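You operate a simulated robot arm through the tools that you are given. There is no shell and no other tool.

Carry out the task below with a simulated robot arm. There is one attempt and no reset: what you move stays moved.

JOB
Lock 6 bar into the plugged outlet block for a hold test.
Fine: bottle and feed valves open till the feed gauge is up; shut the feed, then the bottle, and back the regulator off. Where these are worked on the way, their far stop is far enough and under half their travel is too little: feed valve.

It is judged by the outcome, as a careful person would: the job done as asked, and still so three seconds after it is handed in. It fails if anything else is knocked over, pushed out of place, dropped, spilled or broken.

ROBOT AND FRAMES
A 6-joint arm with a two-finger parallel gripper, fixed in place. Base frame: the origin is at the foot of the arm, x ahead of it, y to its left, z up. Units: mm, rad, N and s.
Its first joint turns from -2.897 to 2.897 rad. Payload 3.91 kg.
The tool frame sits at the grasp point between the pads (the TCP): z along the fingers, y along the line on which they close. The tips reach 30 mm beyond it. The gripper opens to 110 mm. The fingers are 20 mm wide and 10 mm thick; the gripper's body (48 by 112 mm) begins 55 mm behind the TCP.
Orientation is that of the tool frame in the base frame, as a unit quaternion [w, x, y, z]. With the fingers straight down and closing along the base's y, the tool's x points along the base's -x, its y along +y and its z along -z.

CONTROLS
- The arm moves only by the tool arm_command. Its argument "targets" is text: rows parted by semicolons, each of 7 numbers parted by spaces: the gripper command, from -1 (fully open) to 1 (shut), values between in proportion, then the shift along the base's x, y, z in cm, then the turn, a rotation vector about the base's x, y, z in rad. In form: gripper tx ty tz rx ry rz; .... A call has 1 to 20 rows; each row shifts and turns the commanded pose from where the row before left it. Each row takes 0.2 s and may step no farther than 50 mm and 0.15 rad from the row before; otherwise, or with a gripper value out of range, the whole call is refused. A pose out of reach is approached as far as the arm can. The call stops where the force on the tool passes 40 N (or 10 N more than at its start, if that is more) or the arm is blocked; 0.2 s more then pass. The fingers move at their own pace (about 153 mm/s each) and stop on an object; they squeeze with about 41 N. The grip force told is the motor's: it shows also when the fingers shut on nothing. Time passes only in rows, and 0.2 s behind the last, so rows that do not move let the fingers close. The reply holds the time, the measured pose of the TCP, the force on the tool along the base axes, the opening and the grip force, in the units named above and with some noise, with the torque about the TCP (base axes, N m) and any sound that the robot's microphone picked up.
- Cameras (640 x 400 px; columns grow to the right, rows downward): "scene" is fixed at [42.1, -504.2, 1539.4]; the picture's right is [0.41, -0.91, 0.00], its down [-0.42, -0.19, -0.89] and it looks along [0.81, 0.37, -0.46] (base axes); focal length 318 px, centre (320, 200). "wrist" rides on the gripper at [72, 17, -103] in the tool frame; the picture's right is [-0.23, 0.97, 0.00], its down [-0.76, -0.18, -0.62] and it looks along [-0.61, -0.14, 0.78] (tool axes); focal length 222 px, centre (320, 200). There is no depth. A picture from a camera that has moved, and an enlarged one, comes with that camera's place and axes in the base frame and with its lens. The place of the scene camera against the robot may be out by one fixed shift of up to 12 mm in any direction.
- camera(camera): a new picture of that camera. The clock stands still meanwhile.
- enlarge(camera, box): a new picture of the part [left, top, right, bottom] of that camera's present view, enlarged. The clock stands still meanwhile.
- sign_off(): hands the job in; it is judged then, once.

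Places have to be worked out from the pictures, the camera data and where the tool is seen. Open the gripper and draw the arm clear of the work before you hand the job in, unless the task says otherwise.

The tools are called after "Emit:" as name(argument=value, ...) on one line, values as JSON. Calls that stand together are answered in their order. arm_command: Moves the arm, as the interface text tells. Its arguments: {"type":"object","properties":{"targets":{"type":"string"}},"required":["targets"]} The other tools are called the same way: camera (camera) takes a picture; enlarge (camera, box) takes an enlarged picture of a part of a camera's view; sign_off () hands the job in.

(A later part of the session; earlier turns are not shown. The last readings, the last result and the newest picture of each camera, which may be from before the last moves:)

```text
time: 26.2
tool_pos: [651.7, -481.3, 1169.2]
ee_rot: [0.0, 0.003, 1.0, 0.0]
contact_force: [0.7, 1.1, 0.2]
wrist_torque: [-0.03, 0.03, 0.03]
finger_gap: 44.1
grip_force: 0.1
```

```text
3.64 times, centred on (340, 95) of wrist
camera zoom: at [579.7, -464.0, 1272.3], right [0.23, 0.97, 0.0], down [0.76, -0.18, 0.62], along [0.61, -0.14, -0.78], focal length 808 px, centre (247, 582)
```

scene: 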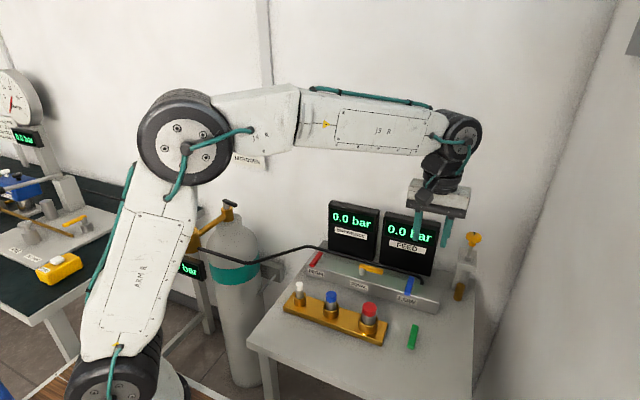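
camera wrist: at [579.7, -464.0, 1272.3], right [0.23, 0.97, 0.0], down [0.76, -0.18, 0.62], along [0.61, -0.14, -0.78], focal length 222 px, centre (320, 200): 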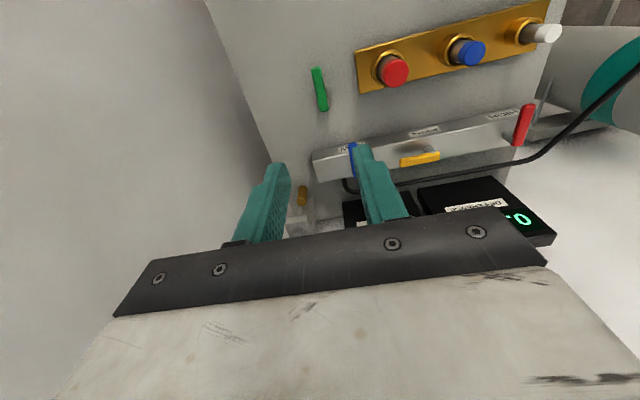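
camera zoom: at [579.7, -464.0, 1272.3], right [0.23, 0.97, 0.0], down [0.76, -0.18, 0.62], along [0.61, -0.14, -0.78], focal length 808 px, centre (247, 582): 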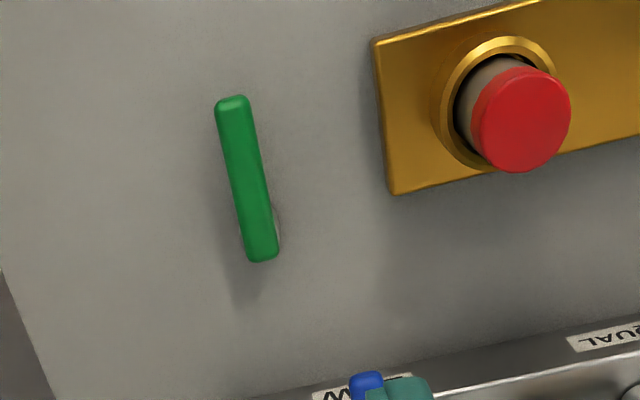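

The lever top is at z ≈ 830, running from its tip at (637, -486) to (712, -486), with its pivot near (699, -486). The red plug beside it tops out near z 887. I descend partway, lined up on the free end, and check.

Emit:
arm_command(targets="0.2 -0.3 -0.5 -4.5 0 0 0; 0.2 0 0 -4.5 0 0 0; 0.2 0 0 -4.5 0 0 0; 0.2 0 0 -4.5 0 0 0; 0.2 0 0 -4.5 0 0 0; 0.2 0 0 -3.5 0 0 0")

Emit:
camera(camera="wrist")

Emit:
enlarge(camera="scene", box=[360, 220, 500, 370])

```text
time: 27.6
tool_pos: [649.7, -485.3, 904.0]
ee_rot: [0.0, 0.002, 1.0, 0.0]
contact_force: [-0.4, -0.6, 0.3]
wrist_torque: [0.01, -0.03, -0.01]
finger_gap: 44.1
grip_force: 0.0
```

```text
taken
camera wrist: at [576.8, -469.6, 1007.7], right [0.23, 0.97, 0.0], down [0.76, -0.18, 0.62], along [0.61, -0.14, -0.78], focal length 222 px, centre (320, 200)
```

wrist: 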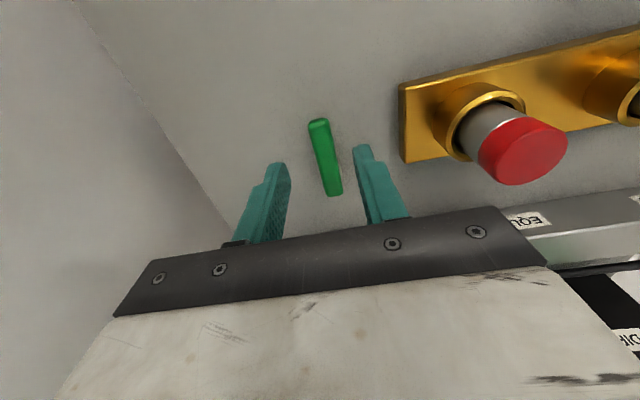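

```text
2.67 times, centred on (430, 295) of scene
camera zoom: at [42.1, -504.2, 1539.4], right [0.41, -0.91, 0.0], down [-0.42, -0.19, -0.89], along [0.81, 0.37, -0.46], focal length 849 px, centre (27, -53)
```

zoom: 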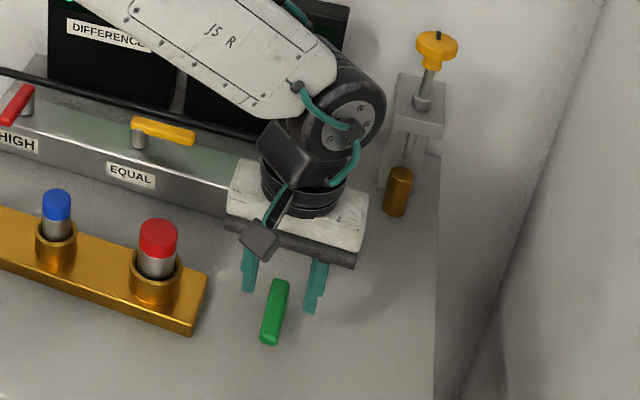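

The lever is centred between the fingers at y about -486. I lower to straddle it, staying clear of the table top.

Emit:
arm_command(targets="0.2 0 0 -3 0 0 0; 0.2 0 0 -2 0 0 0; 0.2 0 0 -0.9 0 0 0; 0.2 0 0 0 0 0 0")

Emit:
camera(camera="wrist")

Emit:
enlarge(camera="scene", box=[370, 260, 470, 370])

```text
time: 28.6
tool_pos: [651.6, -486.1, 845.1]
ee_rot: [0.0, 0.002, 1.0, 0.0]
contact_force: [0.2, 1.0, 0.4]
wrist_torque: [-0.02, -0.02, 0.02]
finger_gap: 44.0
grip_force: 0.1
```

```text
taken
camera wrist: at [578.7, -469.0, 950.6], right [0.23, 0.97, 0.0], down [0.76, -0.18, 0.62], along [0.61, -0.14, -0.78], focal length 222 px, centre (320, 200)
```

wrist: 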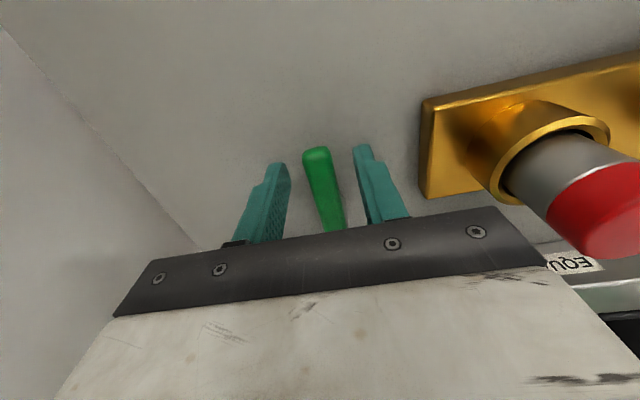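

```text
3.64 times, centred on (420, 315) of scene
camera zoom: at [42.1, -504.2, 1539.4], right [0.41, -0.91, 0.0], down [-0.42, -0.19, -0.89], along [0.81, 0.37, -0.46], focal length 1157 px, centre (-44, -218)
```

zoom: 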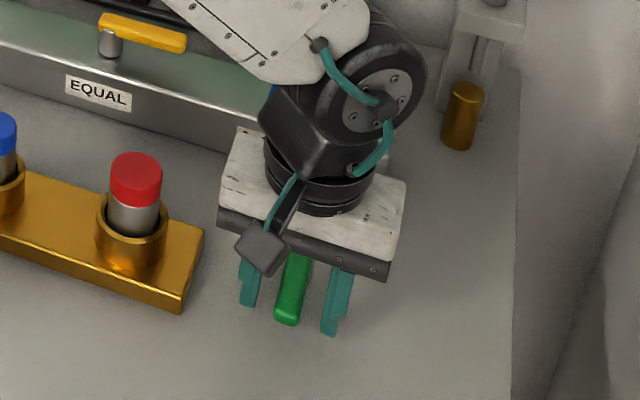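

The fingers sit either side of the green lever. I settle slightly lower, narrow the gap, and try a gentle counter-clockwise swing first, as on the bottle.

Emit:
arm_command(targets="0.56 0 0 -0.4 0 0 0; 0.56 0 0 0 0 0 0; 0.56 0.035 -0.575 0 0 0 0.12; 0.56 0.103 -0.566 0 0 0 0.12")

Emit:
camera(camera="wrist")

Emit:
enlarge(camera="scene", box=[370, 260, 470, 370])

Emit:
enlarge(camera="scene", box=[290, 190, 490, 300])

```text
time: 29.6
tool_pos: [653.2, -497.3, 841.9]
ee_rot: [-0.001, -0.119, 0.993, 0.0]
contact_force: [-0.5, 0.5, 0.4]
wrist_torque: [0.02, -0.01, -0.02]
finger_gap: 24.8
grip_force: 0.9
```

```text
taken
camera wrist: at [578.5, -498.7, 945.7], right [-0.01, 1.0, 0.0], down [0.78, 0.01, 0.62], along [0.62, 0.01, -0.78], focal length 222 px, centre (320, 200)
```

wrist: 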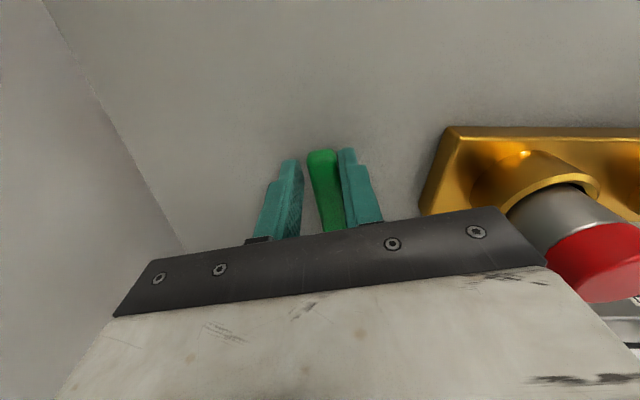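

```text
3.64 times, centred on (420, 315) of scene
camera zoom: at [42.1, -504.2, 1539.4], right [0.41, -0.91, 0.0], down [-0.42, -0.19, -0.89], along [0.81, 0.37, -0.46], focal length 1157 px, centre (-44, -218)
```

zoom: 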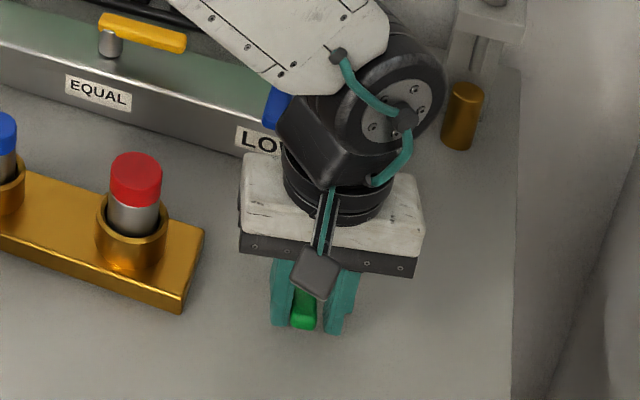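

```text
3.20 times, centred on (390, 245) of scene
camera zoom: at [42.1, -504.2, 1539.4], right [0.41, -0.91, 0.0], down [-0.42, -0.19, -0.89], along [0.81, 0.37, -0.46], focal length 1018 px, centre (96, 56)
```

zoom: 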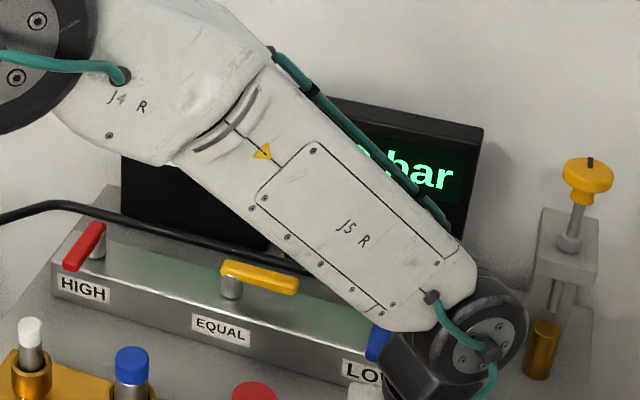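

The green lever also turns freely counter-clockwise. I carry it on to a full quarter turn while watching force and sound.

Emit:
arm_command(targets="0.56 0.17 -0.55 0 0 0 0.12; 0.56 0.235 -0.526 0 0 0 0.12; 0.56 0.296 -0.493 0 0 0 0.12; 0.56 0.353 -0.455 0 0 0 0.12")

Emit:
camera(camera="wrist")

Emit:
camera(camera="scene")

```text
time: 30.6
tool_pos: [663.8, -516.8, 843.4]
ee_rot: [-0.001, -0.352, 0.936, 0.0]
contact_force: [-0.9, 1.0, 0.8]
wrist_torque: [0.06, 0.0, 0.0]
finger_gap: 24.7
grip_force: 0.9
```

```text
taken
camera wrist: at [597.8, -552.3, 946.3], right [-0.47, 0.88, 0.0], down [0.69, 0.37, 0.62], along [0.55, 0.29, -0.78], focal length 222 px, centre (320, 200)
```

wrist: 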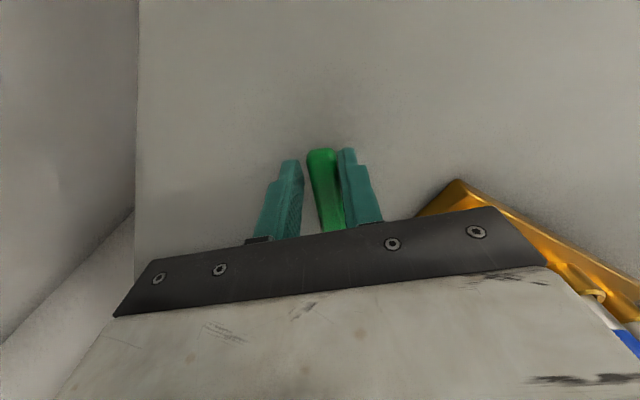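

```text
taken
```

scene: 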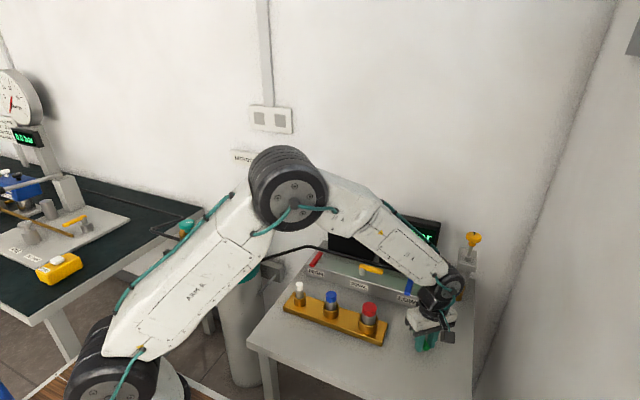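

No unusual force or sound; the arm hides both gauges from this angle. I finish the quarter turn, then rise to read the gauges.

Emit:
arm_command(targets="0.56 0.405 -0.409 0 0 0 0.12; 0.56 0.451 -0.358 0 0 0 0.12; 0.56 0.491 -0.301 0 0 0 0.12; 0.56 0.523 -0.24 0 0 0 0.12; 0.56 0.548 -0.176 0 0 0 0.12; 0.56 0.565 -0.109 0 0 0 0.12; 0.56 0.574 -0.04 0 0 0 0.12")

Emit:
camera(camera="wrist")

Emit:
camera(camera="scene")

```text
time: 32.2
tool_pos: [698.8, -534.0, 842.3]
ee_rot: [0.0, -0.703, 0.712, 0.0]
contact_force: [-0.5, 0.4, -0.3]
wrist_torque: [0.0, 0.06, -0.03]
finger_gap: 24.8
grip_force: 0.3
```

```text
taken
camera wrist: at [681.8, -606.8, 945.5], right [-0.97, 0.24, 0.0], down [0.19, 0.76, 0.62], along [0.15, 0.61, -0.78], focal length 222 px, centre (320, 200)
```

wrist: 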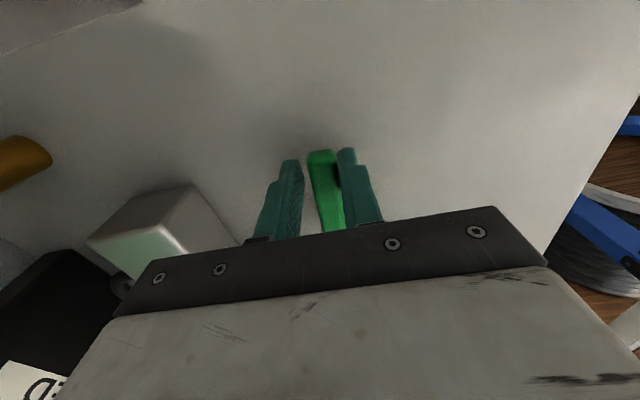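

```text
taken
```

scene: 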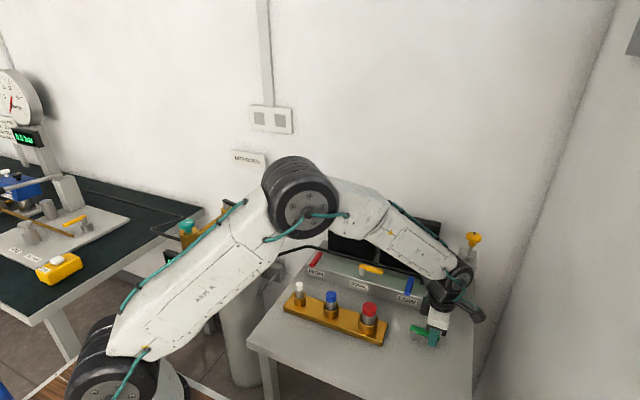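

The lever is now about 90° round. I open the fingers slightly, rise straight up and swing aside so the scene camera can see the gauges.

Emit:
arm_command(targets="0.3 0 0 0 0 0 0; 0.3 0 0 3 0 0 0; 0.3 0 0 4.5 0 0 0; 0.3 0 0 4.5 0 0 0; 0.3 0 0 4.5 0 0 0; 0.3 0 0 4.5 0 0 0; 0.3 0 0 4.5 0 0 0; 0.3 0 0 4.5 0 0 0")

Emit:
camera(camera="scene")

Emit:
camera(camera="wrist")

```text
time: 34.0
tool_pos: [698.1, -532.9, 1141.3]
ee_rot: [0.001, -0.702, 0.712, 0.0]
contact_force: [0.3, -0.5, -0.7]
wrist_torque: [0.01, 0.01, -0.01]
finger_gap: 38.7
grip_force: 0.1
```

```text
taken
```

scene: 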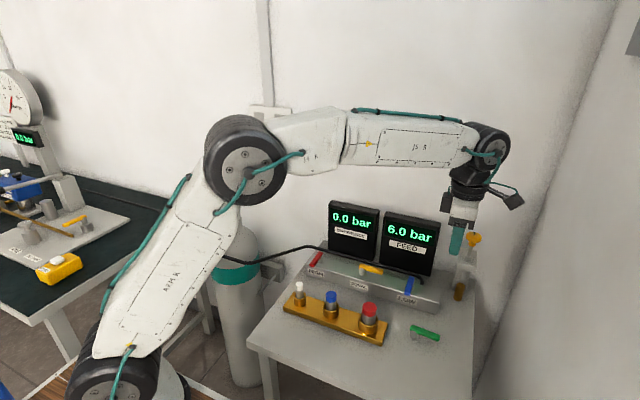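

```text
taken
camera wrist: at [681.2, -605.7, 1244.4], right [-0.97, 0.24, 0.0], down [0.19, 0.76, 0.62], along [0.15, 0.61, -0.78], focal length 222 px, centre (320, 200)
```

wrist: 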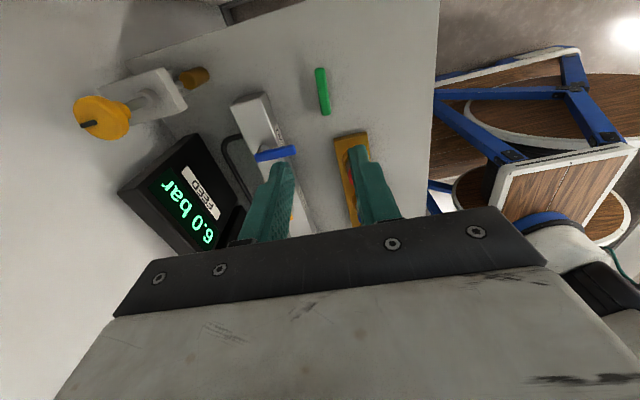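

FEED has come up to 6.0 bar, which confirms the green lever is the feed valve. I zoom in to confirm the readings and the lever's present position before shutting it.

Emit:
enlarge(camera="scene", box=[290, 190, 490, 360])

Emit:
enlarge(camera="wrist", box=[260, 40, 400, 140])

```text
2.35 times, centred on (390, 275) of scene
camera zoom: at [42.1, -504.2, 1539.4], right [0.41, -0.91, 0.0], down [-0.42, -0.19, -0.89], along [0.81, 0.37, -0.46], focal length 749 px, centre (155, 24)
```

zoom: 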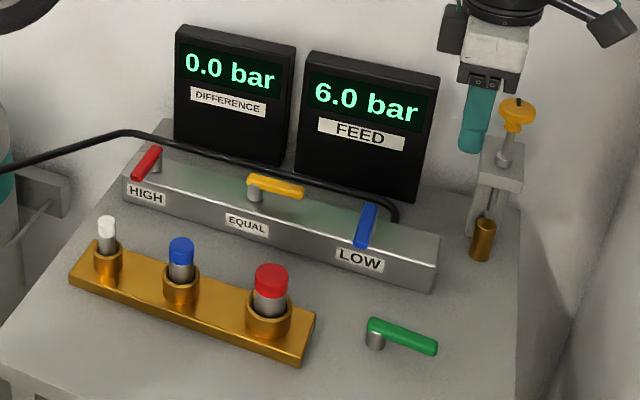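

```text
4.00 times, centred on (330, 90) of wrist
camera zoom: at [681.2, -605.7, 1244.4], right [-0.97, 0.24, 0.0], down [0.19, 0.76, 0.62], along [0.15, 0.61, -0.78], focal length 888 px, centre (280, 640)
```

zoom: 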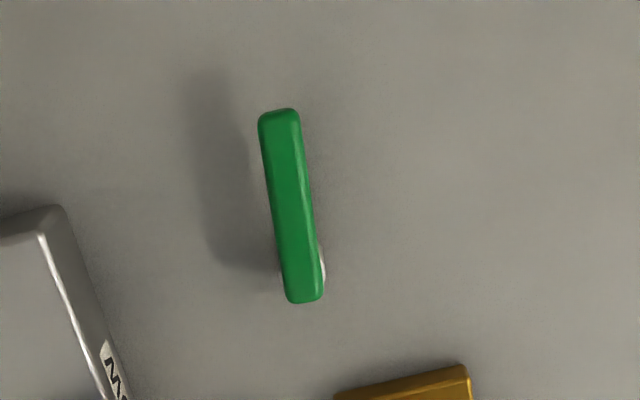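

FEED reads a clear 6.0 bar, and the lever now points to -y with its pivot near (701, -487). I come straight back down over it to shut the feed.

Emit:
arm_command(targets="0.3 -0.1 -0.1 -4.5 0 0 0; 0.3 0 0 -4.5 0 0 0; 0.3 0 0 -4.5 0 0 0; 0.3 0 0 -4.5 0 0 0; 0.3 0 0 -4.5 0 0 0; 0.3 0 0 -4 0 0 0; 0.3 0 0 -2 0 0 0; 0.3 0 0 -1.4 0 0 0; 0.56 0 0 0 0 0 0; 0.56 0 0 0 0 0 0")

Emit:
camera(camera="wrist")

```text
time: 36.2
tool_pos: [696.5, -533.4, 844.6]
ee_rot: [0.001, -0.703, 0.711, 0.0]
contact_force: [0.7, 0.2, 0.4]
wrist_torque: [0.0, 0.0, -0.02]
finger_gap: 24.3
grip_force: 0.0
```

```text
taken
camera wrist: at [679.0, -607.0, 948.1], right [-0.97, 0.24, 0.0], down [0.19, 0.76, 0.62], along [0.15, 0.61, -0.78], focal length 222 px, centre (320, 200)
```

wrist: 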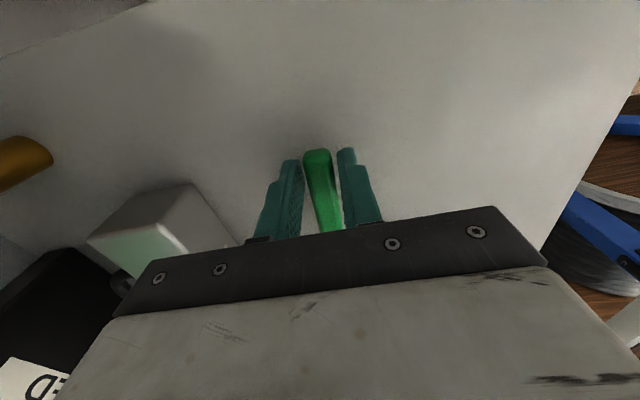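

The lever is between the fingers again. I swing it back clockwise toward its shut position.

Emit:
arm_command(targets="0.56 -0.474 0.04 -0.2 0 0 -0.12; 0.56 -0.515 0.109 0 0 0 -0.12; 0.56 -0.498 0.176 0 0 0 -0.12; 0.56 -0.473 0.24 0 0 0 -0.12; 0.56 -0.491 0.301 0 0 0 -0.12; 0.56 -0.451 0.358 0 0 0 -0.12; 0.56 -0.405 0.409 0 0 0 -0.12; 0.56 -0.353 0.455 0 0 0 -0.12; 0.56 -0.296 0.493 0 0 0 -0.12; 0.56 -0.235 0.526 0 0 0 -0.12; 0.56 -0.17 0.55 0 0 0 -0.12; 0.56 -0.103 0.566 0 0 0 -0.12; 0.56 -0.035 0.575 0 0 0 -0.12")

Emit:
camera(camera="wrist")

```text
time: 39.0
tool_pos: [652.8, -485.5, 840.8]
ee_rot: [-0.001, 0.003, 1.0, 0.0]
contact_force: [2.4, -2.6, 4.1]
wrist_torque: [-0.09, 0.0, -0.05]
finger_gap: 25.1
grip_force: 0.9
```

```text
taken
camera wrist: at [580.8, -469.6, 944.5], right [0.23, 0.97, 0.0], down [0.76, -0.18, 0.62], along [0.61, -0.15, -0.78], focal length 222 px, centre (320, 200)
```

wrist: 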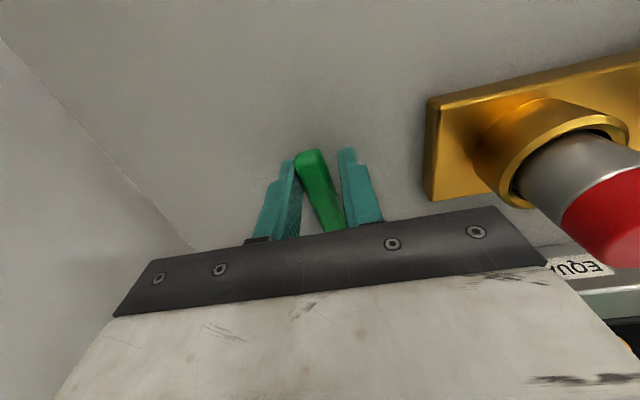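

The trailing finger has the lever nearly home, lagging by the slack. I push a few more millimetres in small steps until it meets its shut stop.

Emit:
arm_command(targets="0.56 0 0.15 0 0 0 -0.03; 0.56 0 0.15 0 0 0 -0.03; 0.56 0 0.15 0 0 0 -0.03; 0.56 0 0.15 0 0 0 -0.03")

Emit:
camera(camera="wrist")

```text
time: 40.0
tool_pos: [653.7, -481.2, 841.7]
ee_rot: [0.0, 0.061, 0.998, 0.001]
contact_force: [2.7, -7.7, -2.0]
wrist_torque: [-0.1, -0.06, 0.16]
finger_gap: 28.2
grip_force: 4.1
```

```text
taken
camera wrist: at [584.1, -455.9, 944.8], right [0.35, 0.94, 0.0], down [0.73, -0.27, 0.62], along [0.59, -0.22, -0.78], focal length 222 px, centre (320, 200)
```

wrist: 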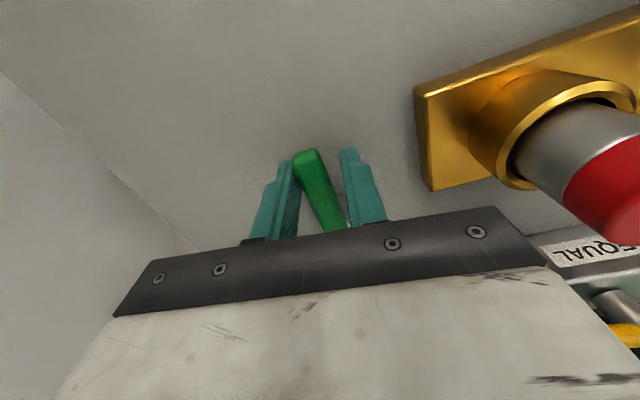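

The lever tip is back at (637, -485), its original spot, and resistance has built to about 8 N, so it is on its shut stop. I release, rise and check the lever and gauges.

Emit:
arm_command(targets="0.56 0 0.1 0 0 0 0; 0.2 0 -0.4 0 0 0 0.1; 0.2 0 -0.1 0 0 0 0; 0.2 0 0 3 0 0 0; 0.2 0 0 4.5 0 0 0; 0.2 0 0 4.5 0 0 0; 0.2 0 0 4.5 0 0 0; 0.2 0 0 4.5 0 0 0; 0.2 0 0 4.5 0 0 0; 0.2 0 0 4.5 0 0 0")

Emit:
camera(camera="scene")

Emit:
enlarge(camera="scene", box=[290, 190, 490, 360])

Emit:
enlarge(camera="wrist", box=[260, 40, 420, 150])

```text
time: 42.2
tool_pos: [658.2, -483.4, 1143.9]
ee_rot: [0.0, 0.012, 1.0, 0.0]
contact_force: [0.4, -0.2, -0.9]
wrist_torque: [0.01, 0.03, -0.01]
finger_gap: 44.1
grip_force: 0.0
```

```text
taken
```

scene: 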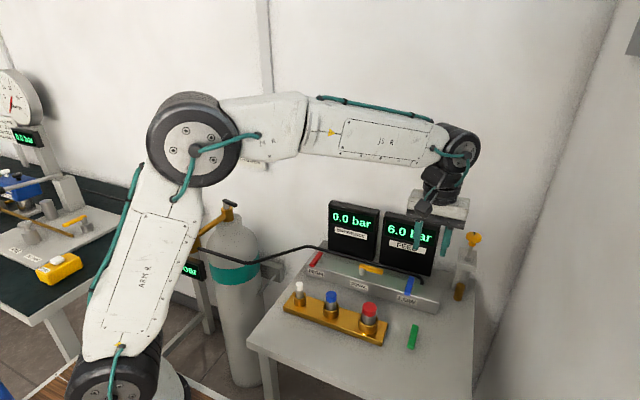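

```text
2.35 times, centred on (390, 275) of scene
camera zoom: at [42.1, -504.2, 1539.4], right [0.41, -0.91, 0.0], down [-0.42, -0.19, -0.89], along [0.81, 0.37, -0.46], focal length 749 px, centre (155, 24)
```

zoom: 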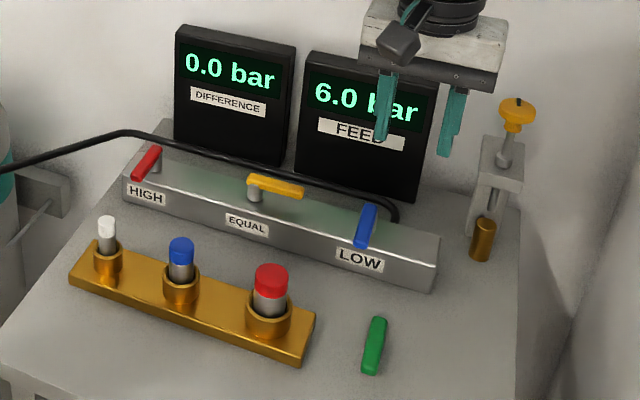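

```text
3.64 times, centred on (340, 95) of wrist
camera zoom: at [585.6, -465.5, 1246.7], right [0.25, 0.97, 0.0], down [0.76, -0.2, 0.62], along [0.6, -0.16, -0.78], focal length 808 px, centre (247, 582)
```

zoom: 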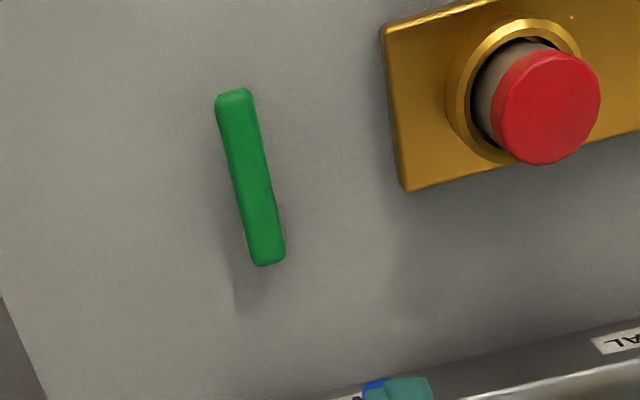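

The feed lever is back at its original shut angle and FEED holds 6.0 bar. Next is the bottle: I rise a little and carry the gripper back over its lever.

Emit:
arm_command(targets="0.2 0 0 4 0 0 0; 0.2 1.21 4.33 0 0 0 0.0996; 0.2 1.21 4.33 0 0 0 0.0996; 0.2 1.21 4.33 0 0 0 0.0996; 0.2 1.21 4.33 0 0 0 0.0996; 0.2 1.21 4.33 0 0 0 0.0996; 0.2 1.21 4.33 0 0 0 0.0996; 0.2 1.21 4.33 0 0 0 0.0996; 0.2 1.21 4.33 0 0 0 0.0996; 0.2 1.21 4.33 0 0 0 0.0996; 0.2 1.21 4.33 0 0 0 0.0996; 0.2 1.21 4.33 0 0 0 0.0996; 0.2 1.21 4.33 0 0 0 0.0996; 0.2 1.21 4.33 0 0 0 0.0996; 0.2 1.21 4.33 0 0 0 0.0996; 0.2 1.21 4.33 0 0 0 0.0996; 0.2 1.21 4.33 0 0 0 0.0996")

Emit:
camera(camera="wrist")

Emit:
camera(camera="scene")

Emit:
enlarge(camera="wrist", box=[250, 60, 410, 180])

```text
time: 45.8
tool_pos: [845.6, 209.8, 1181.5]
ee_rot: [-0.001, 0.707, -0.707, 0.001]
contact_force: [-0.2, -0.4, -0.1]
wrist_torque: [0.08, -0.01, -0.02]
finger_gap: 44.3
grip_force: 0.1
```

```text
taken
camera wrist: at [829.0, 135.6, 1286.2], right [-0.97, 0.23, 0.0], down [0.18, 0.76, 0.62], along [0.14, 0.61, -0.78], focal length 222 px, centre (320, 200)
```

wrist: 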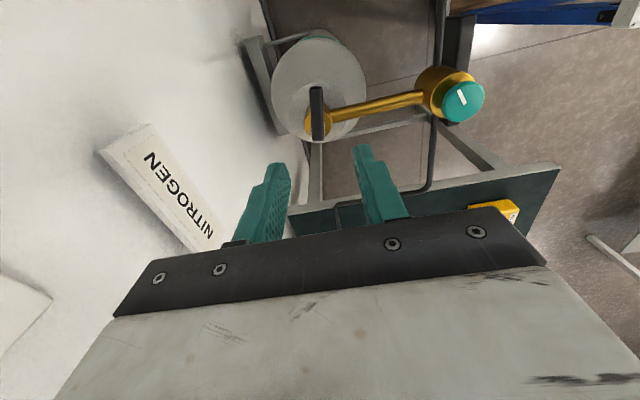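

```text
taken
```

scene: 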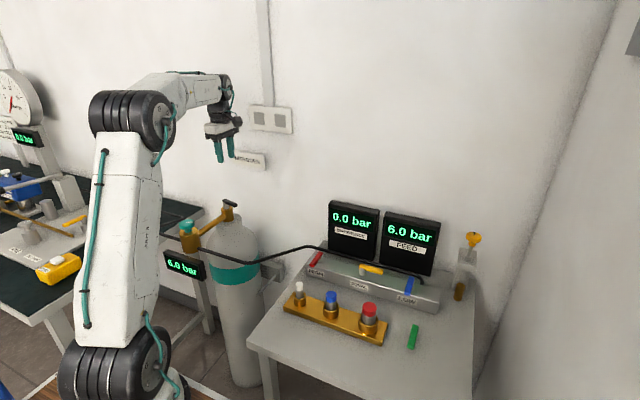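

```text
3.33 times, centred on (330, 120) of wrist
camera zoom: at [829.0, 135.6, 1286.2], right [-0.97, 0.23, 0.0], down [0.18, 0.76, 0.62], along [0.14, 0.61, -0.78], focal length 740 px, centre (287, 467)
```

zoom: 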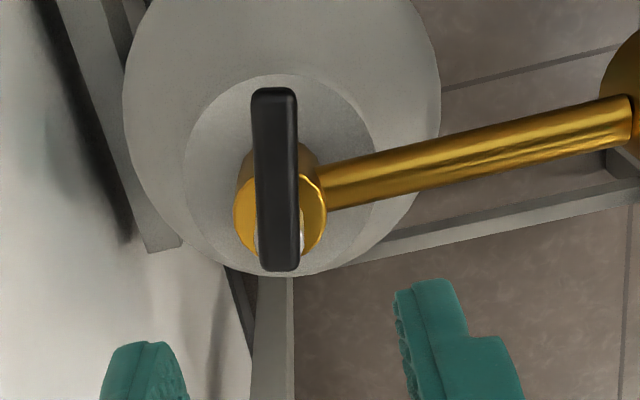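

The bottle lever points to -y at roughly 78° of swing, its pivot being nearer (859, 253), and the regulator gauge still reads 6.0. I line up with it and descend to straddle it.

Emit:
arm_command(targets="0.2 0.44 -0.1 0 0 0 -0.1; 0.2 0 0 -4.4 0 0 -0.1; 0.2 0 0 -4.4 0 0 0; 0.2 0 0 -4.4 0 0 0; 0.2 0 0 -3 0 0 0; 0.2 0 0 -1.5 0 0 0; 0.2 0 0 0 0 0 0")

Emit:
camera(camera="wrist")

Emit:
enlarge(camera="scene", box=[150, 170, 290, 290])

```text
time: 47.4
tool_pos: [852.9, 207.7, 1001.6]
ee_rot: [-0.001, -0.633, 0.774, 0.0]
contact_force: [0.8, -0.2, -0.1]
wrist_torque: [0.0, 0.01, 0.02]
finger_gap: 44.2
grip_force: 0.0
```

```text
taken
camera wrist: at [821.2, 139.3, 1104.2], right [-0.91, 0.42, 0.0], down [0.33, 0.71, 0.62], along [0.26, 0.57, -0.78], focal length 222 px, centre (320, 200)
```

wrist: 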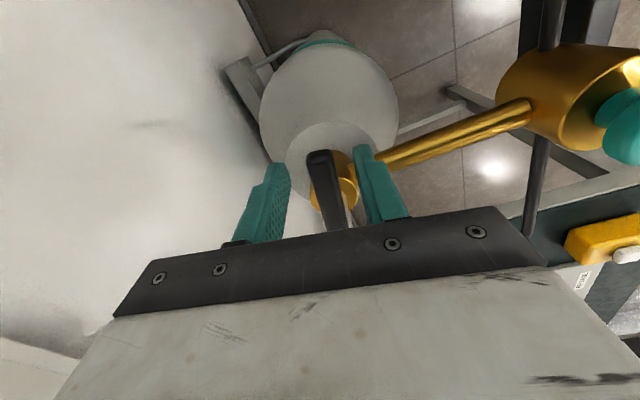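

```text
3.33 times, centred on (220, 230) of scene
camera zoom: at [42.1, -504.2, 1539.4], right [0.41, -0.91, 0.0], down [-0.42, -0.19, -0.89], along [0.81, 0.37, -0.46], focal length 1061 px, centre (653, 100)
```

zoom: 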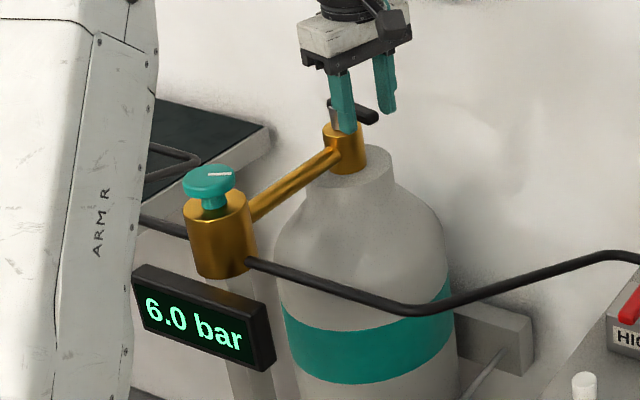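

The lever is centred between the fingers. I narrow the gap and swing it clockwise back toward shut.

Emit:
arm_command(targets="0.56 0 0 0 0 0 0; 0.56 0 0 0 0 0 0; 0.56 -0.496 0.131 0 0 0 -0.1142; 0.56 -0.478 0.187 0 0 0 -0.1142; 0.56 -0.456 0.241 0 0 0 -0.1142; 0.56 -0.423 0.289 0 0 0 -0.1142; 0.56 -0.387 0.336 0 0 0 -0.1142; 0.56 -0.347 0.378 0 0 0 -0.1142; 0.56 -0.302 0.416 0 0 0 -0.1142; 0.56 -0.252 0.447 0 0 0 -0.1142; 0.56 -0.2 0.473 0 0 0 -0.1142; 0.56 -0.144 0.493 0 0 0 -0.1142; 0.56 -0.088 0.505 0 0 0 -0.1142; 0.56 -0.029 0.513 0 0 0 -0.1142")

Emit:
camera(camera="wrist")

Emit:
enlarge(camera="scene", box=[150, 170, 290, 290])

```text
time: 50.4
tool_pos: [815.5, 252.8, 1004.3]
ee_rot: [0.0, 0.001, 1.0, 0.0]
contact_force: [-0.5, -1.6, 0.7]
wrist_torque: [-0.02, 0.0, 0.0]
finger_gap: 24.9
grip_force: 0.7
```

```text
taken
camera wrist: at [742.7, 269.6, 1107.3], right [0.23, 0.97, 0.0], down [0.76, -0.18, 0.62], along [0.61, -0.14, -0.78], focal length 222 px, centre (320, 200)
```

wrist: 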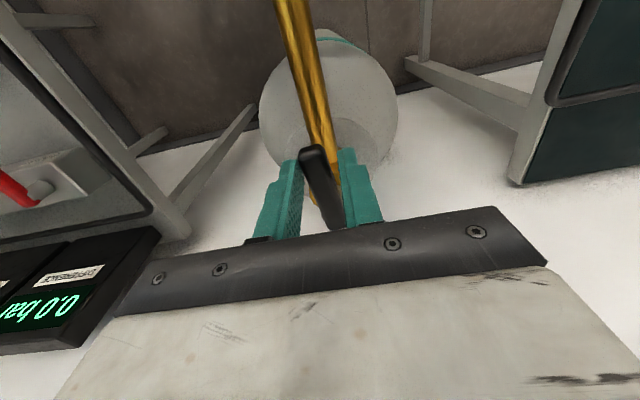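

```text
3.33 times, centred on (220, 230) of scene
camera zoom: at [42.1, -504.2, 1539.4], right [0.41, -0.91, 0.0], down [-0.42, -0.19, -0.89], along [0.81, 0.37, -0.46], focal length 1061 px, centre (653, 100)
```

zoom: 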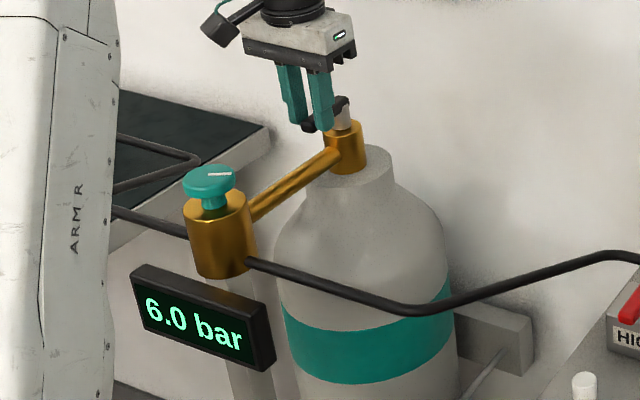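

The lever lags slightly behind the fingers, as the feed lever did. I push on in small steps until it meets its shut stop.

Emit:
arm_command(targets="0.56 0 0.15 0 0 0 -0.03; 0.56 0 0.15 0 0 0 -0.03; 0.56 0 0.15 0 0 0 -0.03; 0.56 0 0.15 0 0 0 -0.03; 0.56 0 0.1 0 0 0 0")

Emit:
camera(camera="wrist")

```text
time: 51.6
tool_pos: [814.9, 259.1, 1004.1]
ee_rot: [0.0, 0.06, 0.998, 0.0]
contact_force: [0.7, -6.2, -1.1]
wrist_torque: [-0.12, -0.05, 0.08]
finger_gap: 26.9
grip_force: 2.5
```

```text
taken
camera wrist: at [746.1, 283.1, 1108.0], right [0.34, 0.94, 0.0], down [0.73, -0.27, 0.62], along [0.59, -0.21, -0.78], focal length 222 px, centre (320, 200)
```

wrist: 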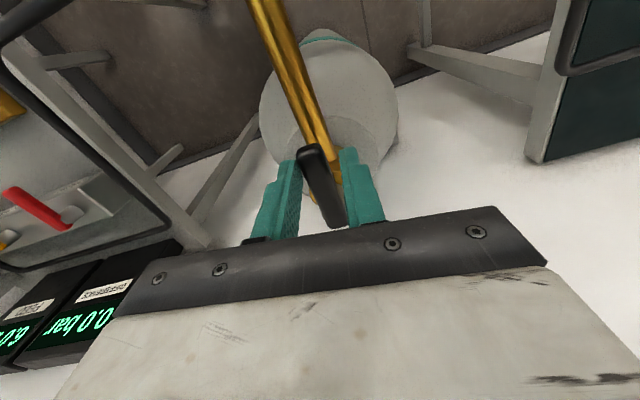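

Resistance has built to 6 N and the tip is back at (801, 255), where it began, so the bottle is shut. I nudge once more for certainty, release, rise and check.

Emit:
arm_command(targets="0.56 0 0.15 0 0 0 0; 0.56 0 0.1 0 0 0 0; 0.1 0 -0.7 0 0 0 0.12; 0.1 0 -0.1 0 0 0 0; 0 0 0 3 0 0 0; -0.3 0 0 4 0 0 0; -0.3 -3 0 3 0 0 0; -0.3 -4 0 0 0 0 0; -0.3 -4 0 0 0 0 0; -0.3 -3.8 0 0 0 0 0")

Emit:
camera(camera="wrist")

Emit:
camera(camera="scene")

Emit:
enlarge(camera="scene", box=[150, 170, 290, 290])

Emit:
enlarge(camera="wrist", box=[240, 60, 420, 260])

```text
time: 53.8
tool_pos: [666.3, 256.1, 1103.9]
ee_rot: [-0.001, -0.001, 1.0, 0.0]
contact_force: [0.4, 0.3, -1.0]
wrist_torque: [0.01, 0.03, 0.01]
finger_gap: 71.5
grip_force: 0.0
```

```text
taken
camera wrist: at [594.8, 272.4, 1208.5], right [0.23, 0.97, 0.0], down [0.76, -0.18, 0.62], along [0.61, -0.14, -0.78], focal length 222 px, centre (320, 200)
```

wrist: 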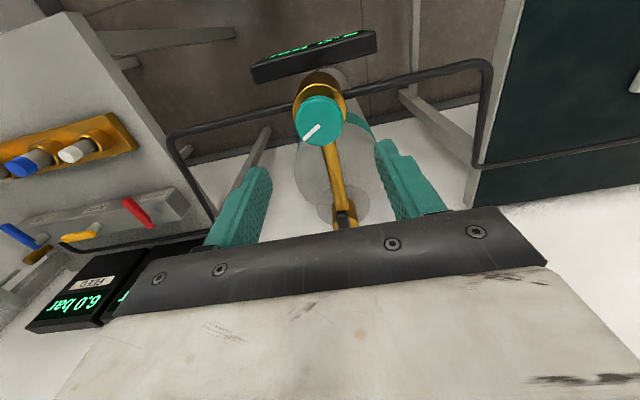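

```text
taken
```

scene: 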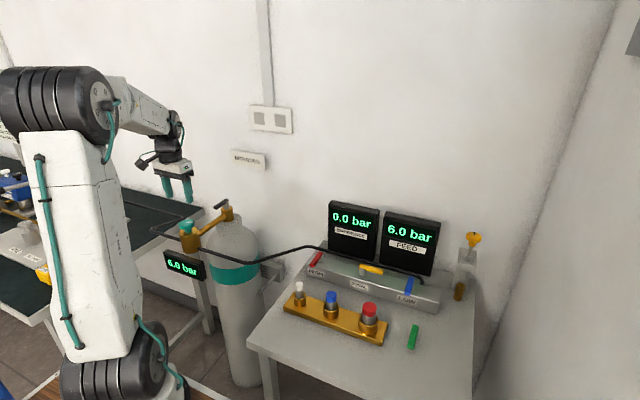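

```text
3.33 times, centred on (220, 230) of scene
camera zoom: at [42.1, -504.2, 1539.4], right [0.41, -0.91, 0.0], down [-0.42, -0.19, -0.89], along [0.81, 0.37, -0.46], focal length 1061 px, centre (653, 100)
```

zoom: 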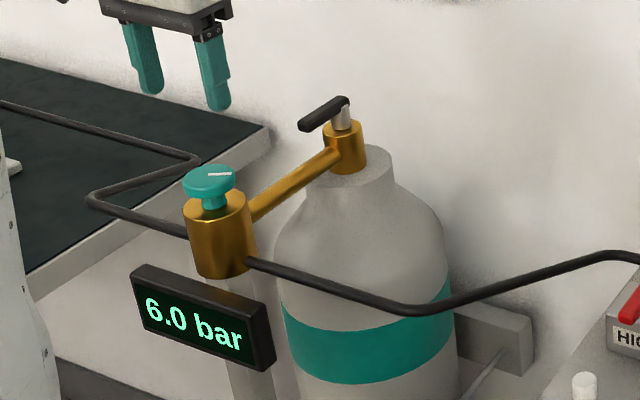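

```text
2.00 times, centred on (330, 160) of wrist
camera zoom: at [594.8, 272.4, 1208.5], right [0.23, 0.97, 0.0], down [0.76, -0.18, 0.62], along [0.61, -0.14, -0.78], focal length 444 px, centre (300, 280)
```

zoom: 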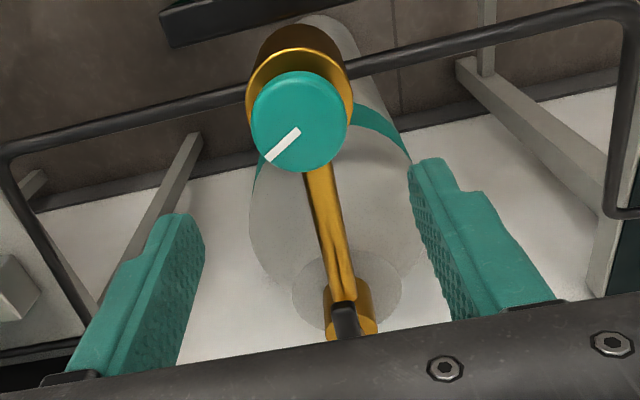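

The bottle lever sits exactly as at the start and both gauges hold 6.0 bar, with gas still trapped in the line. Next I back off the regulator: I centre on the knob at about (671, 254) with top z about 988, pre-turning the wrist clockwise for a long counter-clockwise stroke.

Emit:
arm_command(targets="-0.3 0.5 -0.2 0 0 0 -0.15; -0.3 0 0 0 0 0 -0.15; -0.3 0 0 0 0 0 -0.15; -0.3 0 0 0 0 0 -0.15; -0.3 0 0 0 0 0 -0.15; -0.3 0 0 0 0 0 -0.15; -0.3 0 0 0 0 0 -0.15; -0.3 0 0 0 0 0 -0.15; -0.3 0 0 -4 0 0 0; -0.3 0 0 -2 0 0 0; -0.3 0 0 0 0 0 0")

Emit:
camera(camera="wrist")

Emit:
enlarge(camera="scene", box=[130, 150, 270, 290])

```text
time: 56.2
tool_pos: [671.0, 250.5, 1045.3]
ee_rot: [0.0, 0.564, 0.825, 0.0]
contact_force: [0.5, -0.1, 0.0]
wrist_torque: [-0.04, 0.01, 0.02]
finger_gap: 71.5
grip_force: 0.1
```

```text
taken
camera wrist: at [661.4, 324.2, 1148.6], right [0.99, 0.14, 0.0], down [0.11, -0.77, 0.62], along [0.09, -0.62, -0.78], focal length 222 px, centre (320, 200)
```

wrist: 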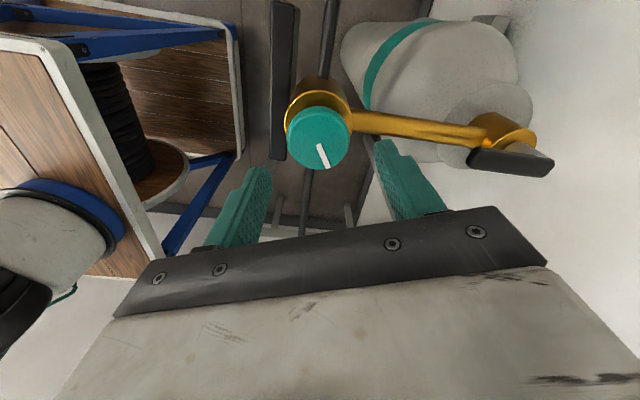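

```text
2.86 times, centred on (200, 220) of scene
camera zoom: at [42.1, -504.2, 1539.4], right [0.41, -0.91, 0.0], down [-0.42, -0.19, -0.89], along [0.81, 0.37, -0.46], focal length 909 px, centre (663, 143)
```

zoom: 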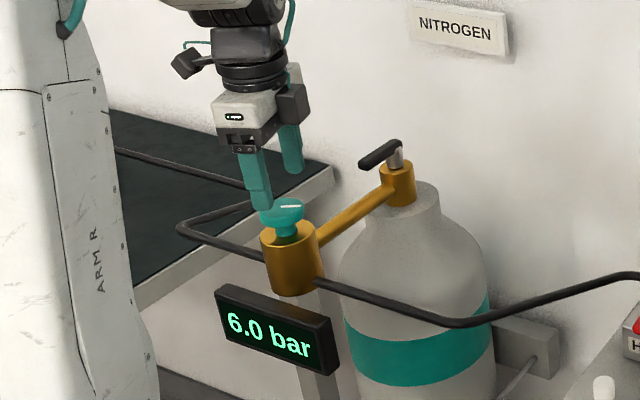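

The knob measures at (671, 254), about 3.5 mm off my current y. I correct that, descend so the pads span the disc without reaching the brass body, and close on it.

Emit:
arm_command(targets="-0.3 0 0.35 0 0 0 0; -0.3 0 0 -3 0 0 0; -0.3 0 0 -1.6 0 0 0; -0.3 0 0 0 0 0 0")

Emit:
camera(camera="wrist")

Emit:
enlarge(camera="scene", box=[150, 170, 250, 270])

```text
time: 57.2
tool_pos: [672.5, 254.1, 998.7]
ee_rot: [-0.001, 0.563, 0.826, 0.0]
contact_force: [0.5, 0.7, 0.2]
wrist_torque: [0.04, 0.02, 0.0]
finger_gap: 71.6
grip_force: 0.0
```

```text
taken
camera wrist: at [661.8, 328.0, 1102.3], right [0.99, 0.14, 0.0], down [0.11, -0.77, 0.62], along [0.09, -0.62, -0.78], focal length 222 px, centre (320, 200)
```

wrist: 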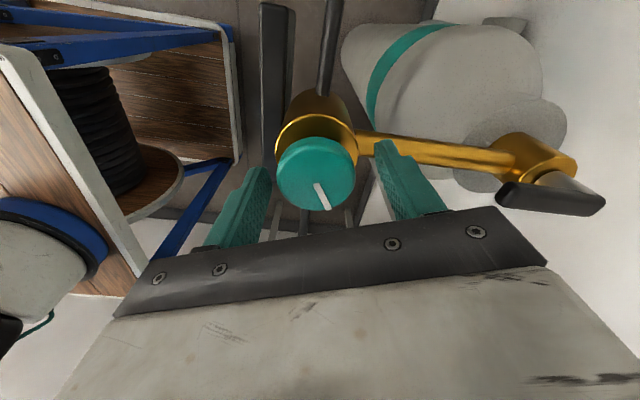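

```text
4.00 times, centred on (200, 220) of scene
camera zoom: at [42.1, -504.2, 1539.4], right [0.41, -0.91, 0.0], down [-0.42, -0.19, -0.89], along [0.81, 0.37, -0.46], focal length 1273 px, centre (800, 120)
```

zoom: 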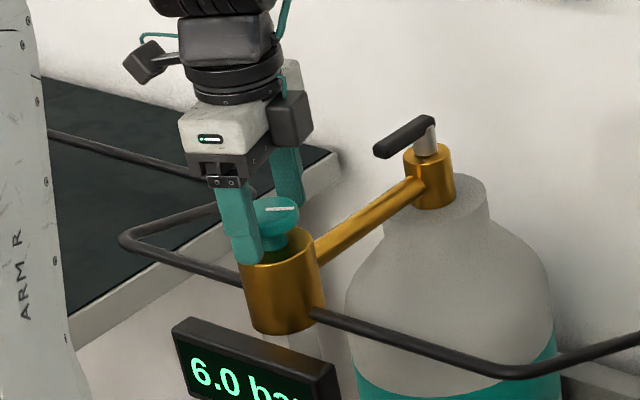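

The pads straddle the disc, with the tips about 20 mm above the brass body. I close the gripper on the knob.

Emit:
arm_command(targets="0.1 0 0 0 0 0 0; 1 0 0 0 0 0 0; 1 0 0 0 0 0 0; 1 0 0 0 0 0 0")

Emit:
camera(camera="wrist")

```text
time: 58.2
tool_pos: [669.9, 254.0, 999.3]
ee_rot: [-0.001, 0.564, 0.826, -0.002]
contact_force: [-29.1, -11.7, -1.7]
wrist_torque: [-0.45, 1.04, 0.03]
finger_gap: 47.4
grip_force: 45.3
```

```text
taken
camera wrist: at [660.1, 327.3, 1102.1], right [0.99, 0.14, 0.0], down [0.11, -0.77, 0.62], along [0.09, -0.62, -0.78], focal length 222 px, centre (320, 200)
```

wrist: 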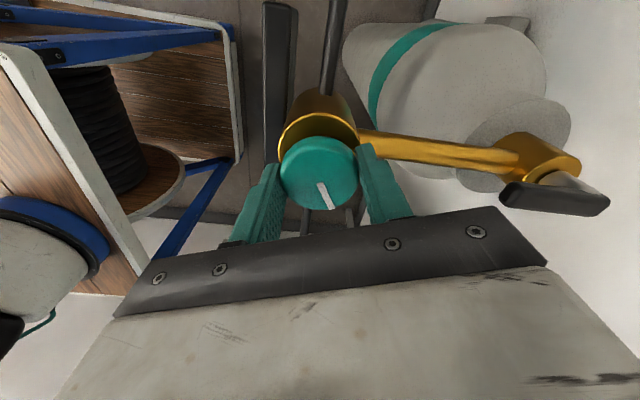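

The knob is gripped at 47 mm, but a 31 N side load shows I'm a few millimetres off-centre along the closing line. I shift the command toward the knob's centre to relieve it.

Emit:
arm_command(targets="1 -0.15 -0.06 0 0 0 0; 1 -0.15 -0.06 0 0 0 0; 1 0 0 0 0 0 0")

```text
time: 59.0
tool_pos: [671.0, 254.4, 997.9]
ee_rot: [0.001, 0.564, 0.826, 0.001]
contact_force: [-5.7, 0.0, 2.0]
wrist_torque: [-0.28, -0.12, 0.02]
finger_gap: 47.1
grip_force: 45.0
```

The side load is down to about 6 N. I turn the knob counter-clockwise half a radian and check the gauge's response.

Emit:
arm_command(targets="1 0 0 0 0 0 0.1; 1 0 0 0 0 0 0.1; 1 0 0 0 0 0 0.1; 1 0 0 0 0 0 0.1; 1 0 0 0 0 0 0.1")

Emit:
camera(camera="wrist")

Emit:
camera(camera="scene")

Emit:
enlarge(camera="scene", box=[150, 170, 290, 290])

```text
time: 60.2
tool_pos: [670.2, 254.2, 998.4]
ee_rot: [0.001, 0.341, 0.94, 0.001]
contact_force: [13.2, 12.8, 25.7]
wrist_torque: [0.77, 0.56, 0.0]
finger_gap: 47.1
grip_force: 44.4
```

```text
taken
camera wrist: at [625.5, 312.9, 1102.3], right [0.8, 0.6, 0.0], down [0.47, -0.63, 0.62], along [0.38, -0.5, -0.78], focal length 222 px, centre (320, 200)
```

wrist: 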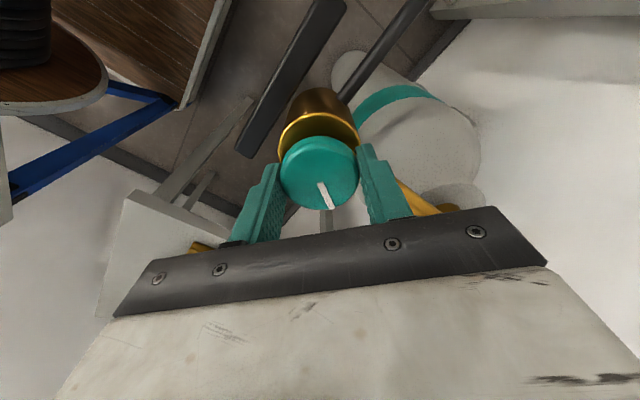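

```text
taken
```

scene: 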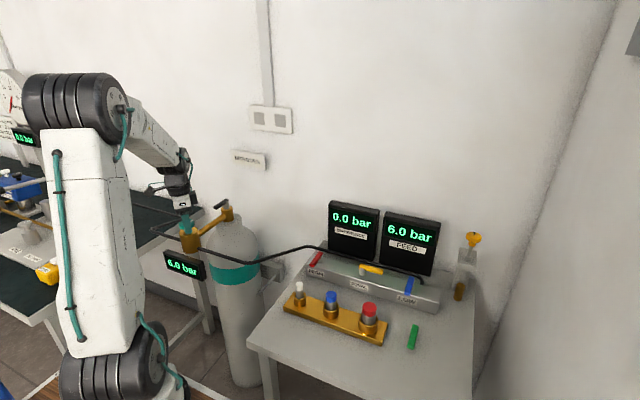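

```text
3.33 times, centred on (220, 230) of scene
camera zoom: at [42.1, -504.2, 1539.4], right [0.41, -0.91, 0.0], down [-0.42, -0.19, -0.89], along [0.81, 0.37, -0.46], focal length 1061 px, centre (653, 100)
```

zoom: 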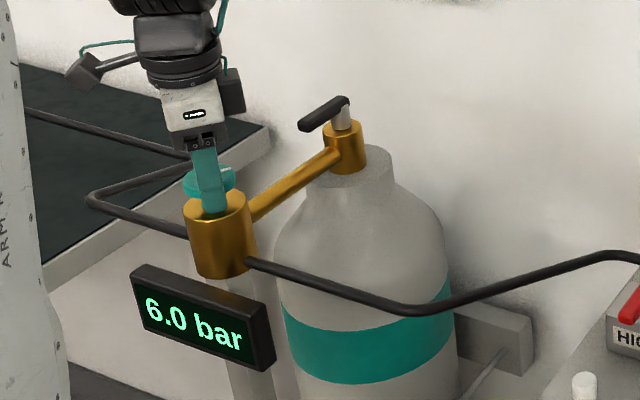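

The marker turns with the gripper, so the knob is following. The gauge still reads 6.0, as expected for gas trapped on the outlet side. I ease off the built-up side and vertical load, then keep backing off.

Emit:
arm_command(targets="1 0.12 0.12 0.25 0 0 0; 1 0 0 0 0 0 0")

```text
time: 60.8
tool_pos: [670.6, 254.5, 1000.2]
ee_rot: [-0.001, 0.342, 0.94, -0.002]
contact_force: [4.2, 9.3, -2.5]
wrist_torque: [0.03, -1.14, -0.01]
finger_gap: 46.9
grip_force: 45.3
```

The loads are relieved. I continue counter-clockwise in half-radian strokes, checking the force each time.

Emit:
arm_command(targets="1 0 0.08 0 0 0 0.1; 1 0 0 0 0 0 0.1; 1 0 0 0 0 0 0.1; 1 0 0 0 0 0 0.1; 1 0 0 0 0 0 0.1")

Emit:
camera(camera="wrist")

Emit:
enlarge(camera="scene", box=[150, 170, 290, 290])

```text
time: 62.0
tool_pos: [670.3, 254.2, 998.4]
ee_rot: [-0.001, 0.098, 0.995, -0.001]
contact_force: [8.5, -12.4, -18.1]
wrist_torque: [-0.63, -0.52, 0.02]
finger_gap: 47.3
grip_force: 44.8
```

```text
taken
camera wrist: at [603.4, 285.0, 1102.4], right [0.41, 0.91, 0.0], down [0.71, -0.32, 0.62], along [0.57, -0.26, -0.78], focal length 222 px, centre (320, 200)
```

wrist: 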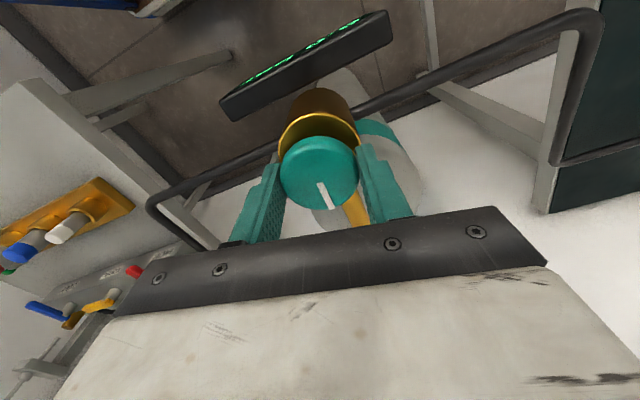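

```text
3.33 times, centred on (220, 230) of scene
camera zoom: at [42.1, -504.2, 1539.4], right [0.41, -0.91, 0.0], down [-0.42, -0.19, -0.89], along [0.81, 0.37, -0.46], focal length 1061 px, centre (653, 100)
```

zoom: 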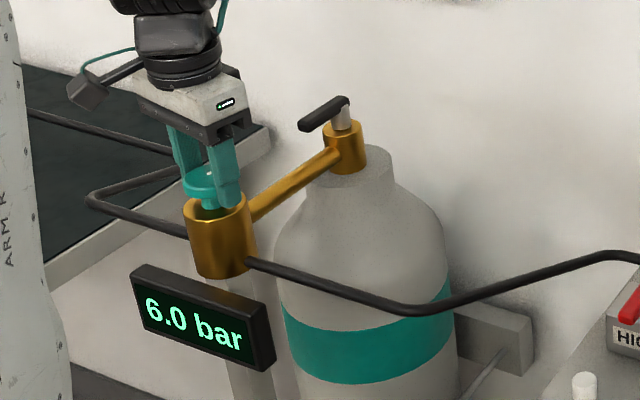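

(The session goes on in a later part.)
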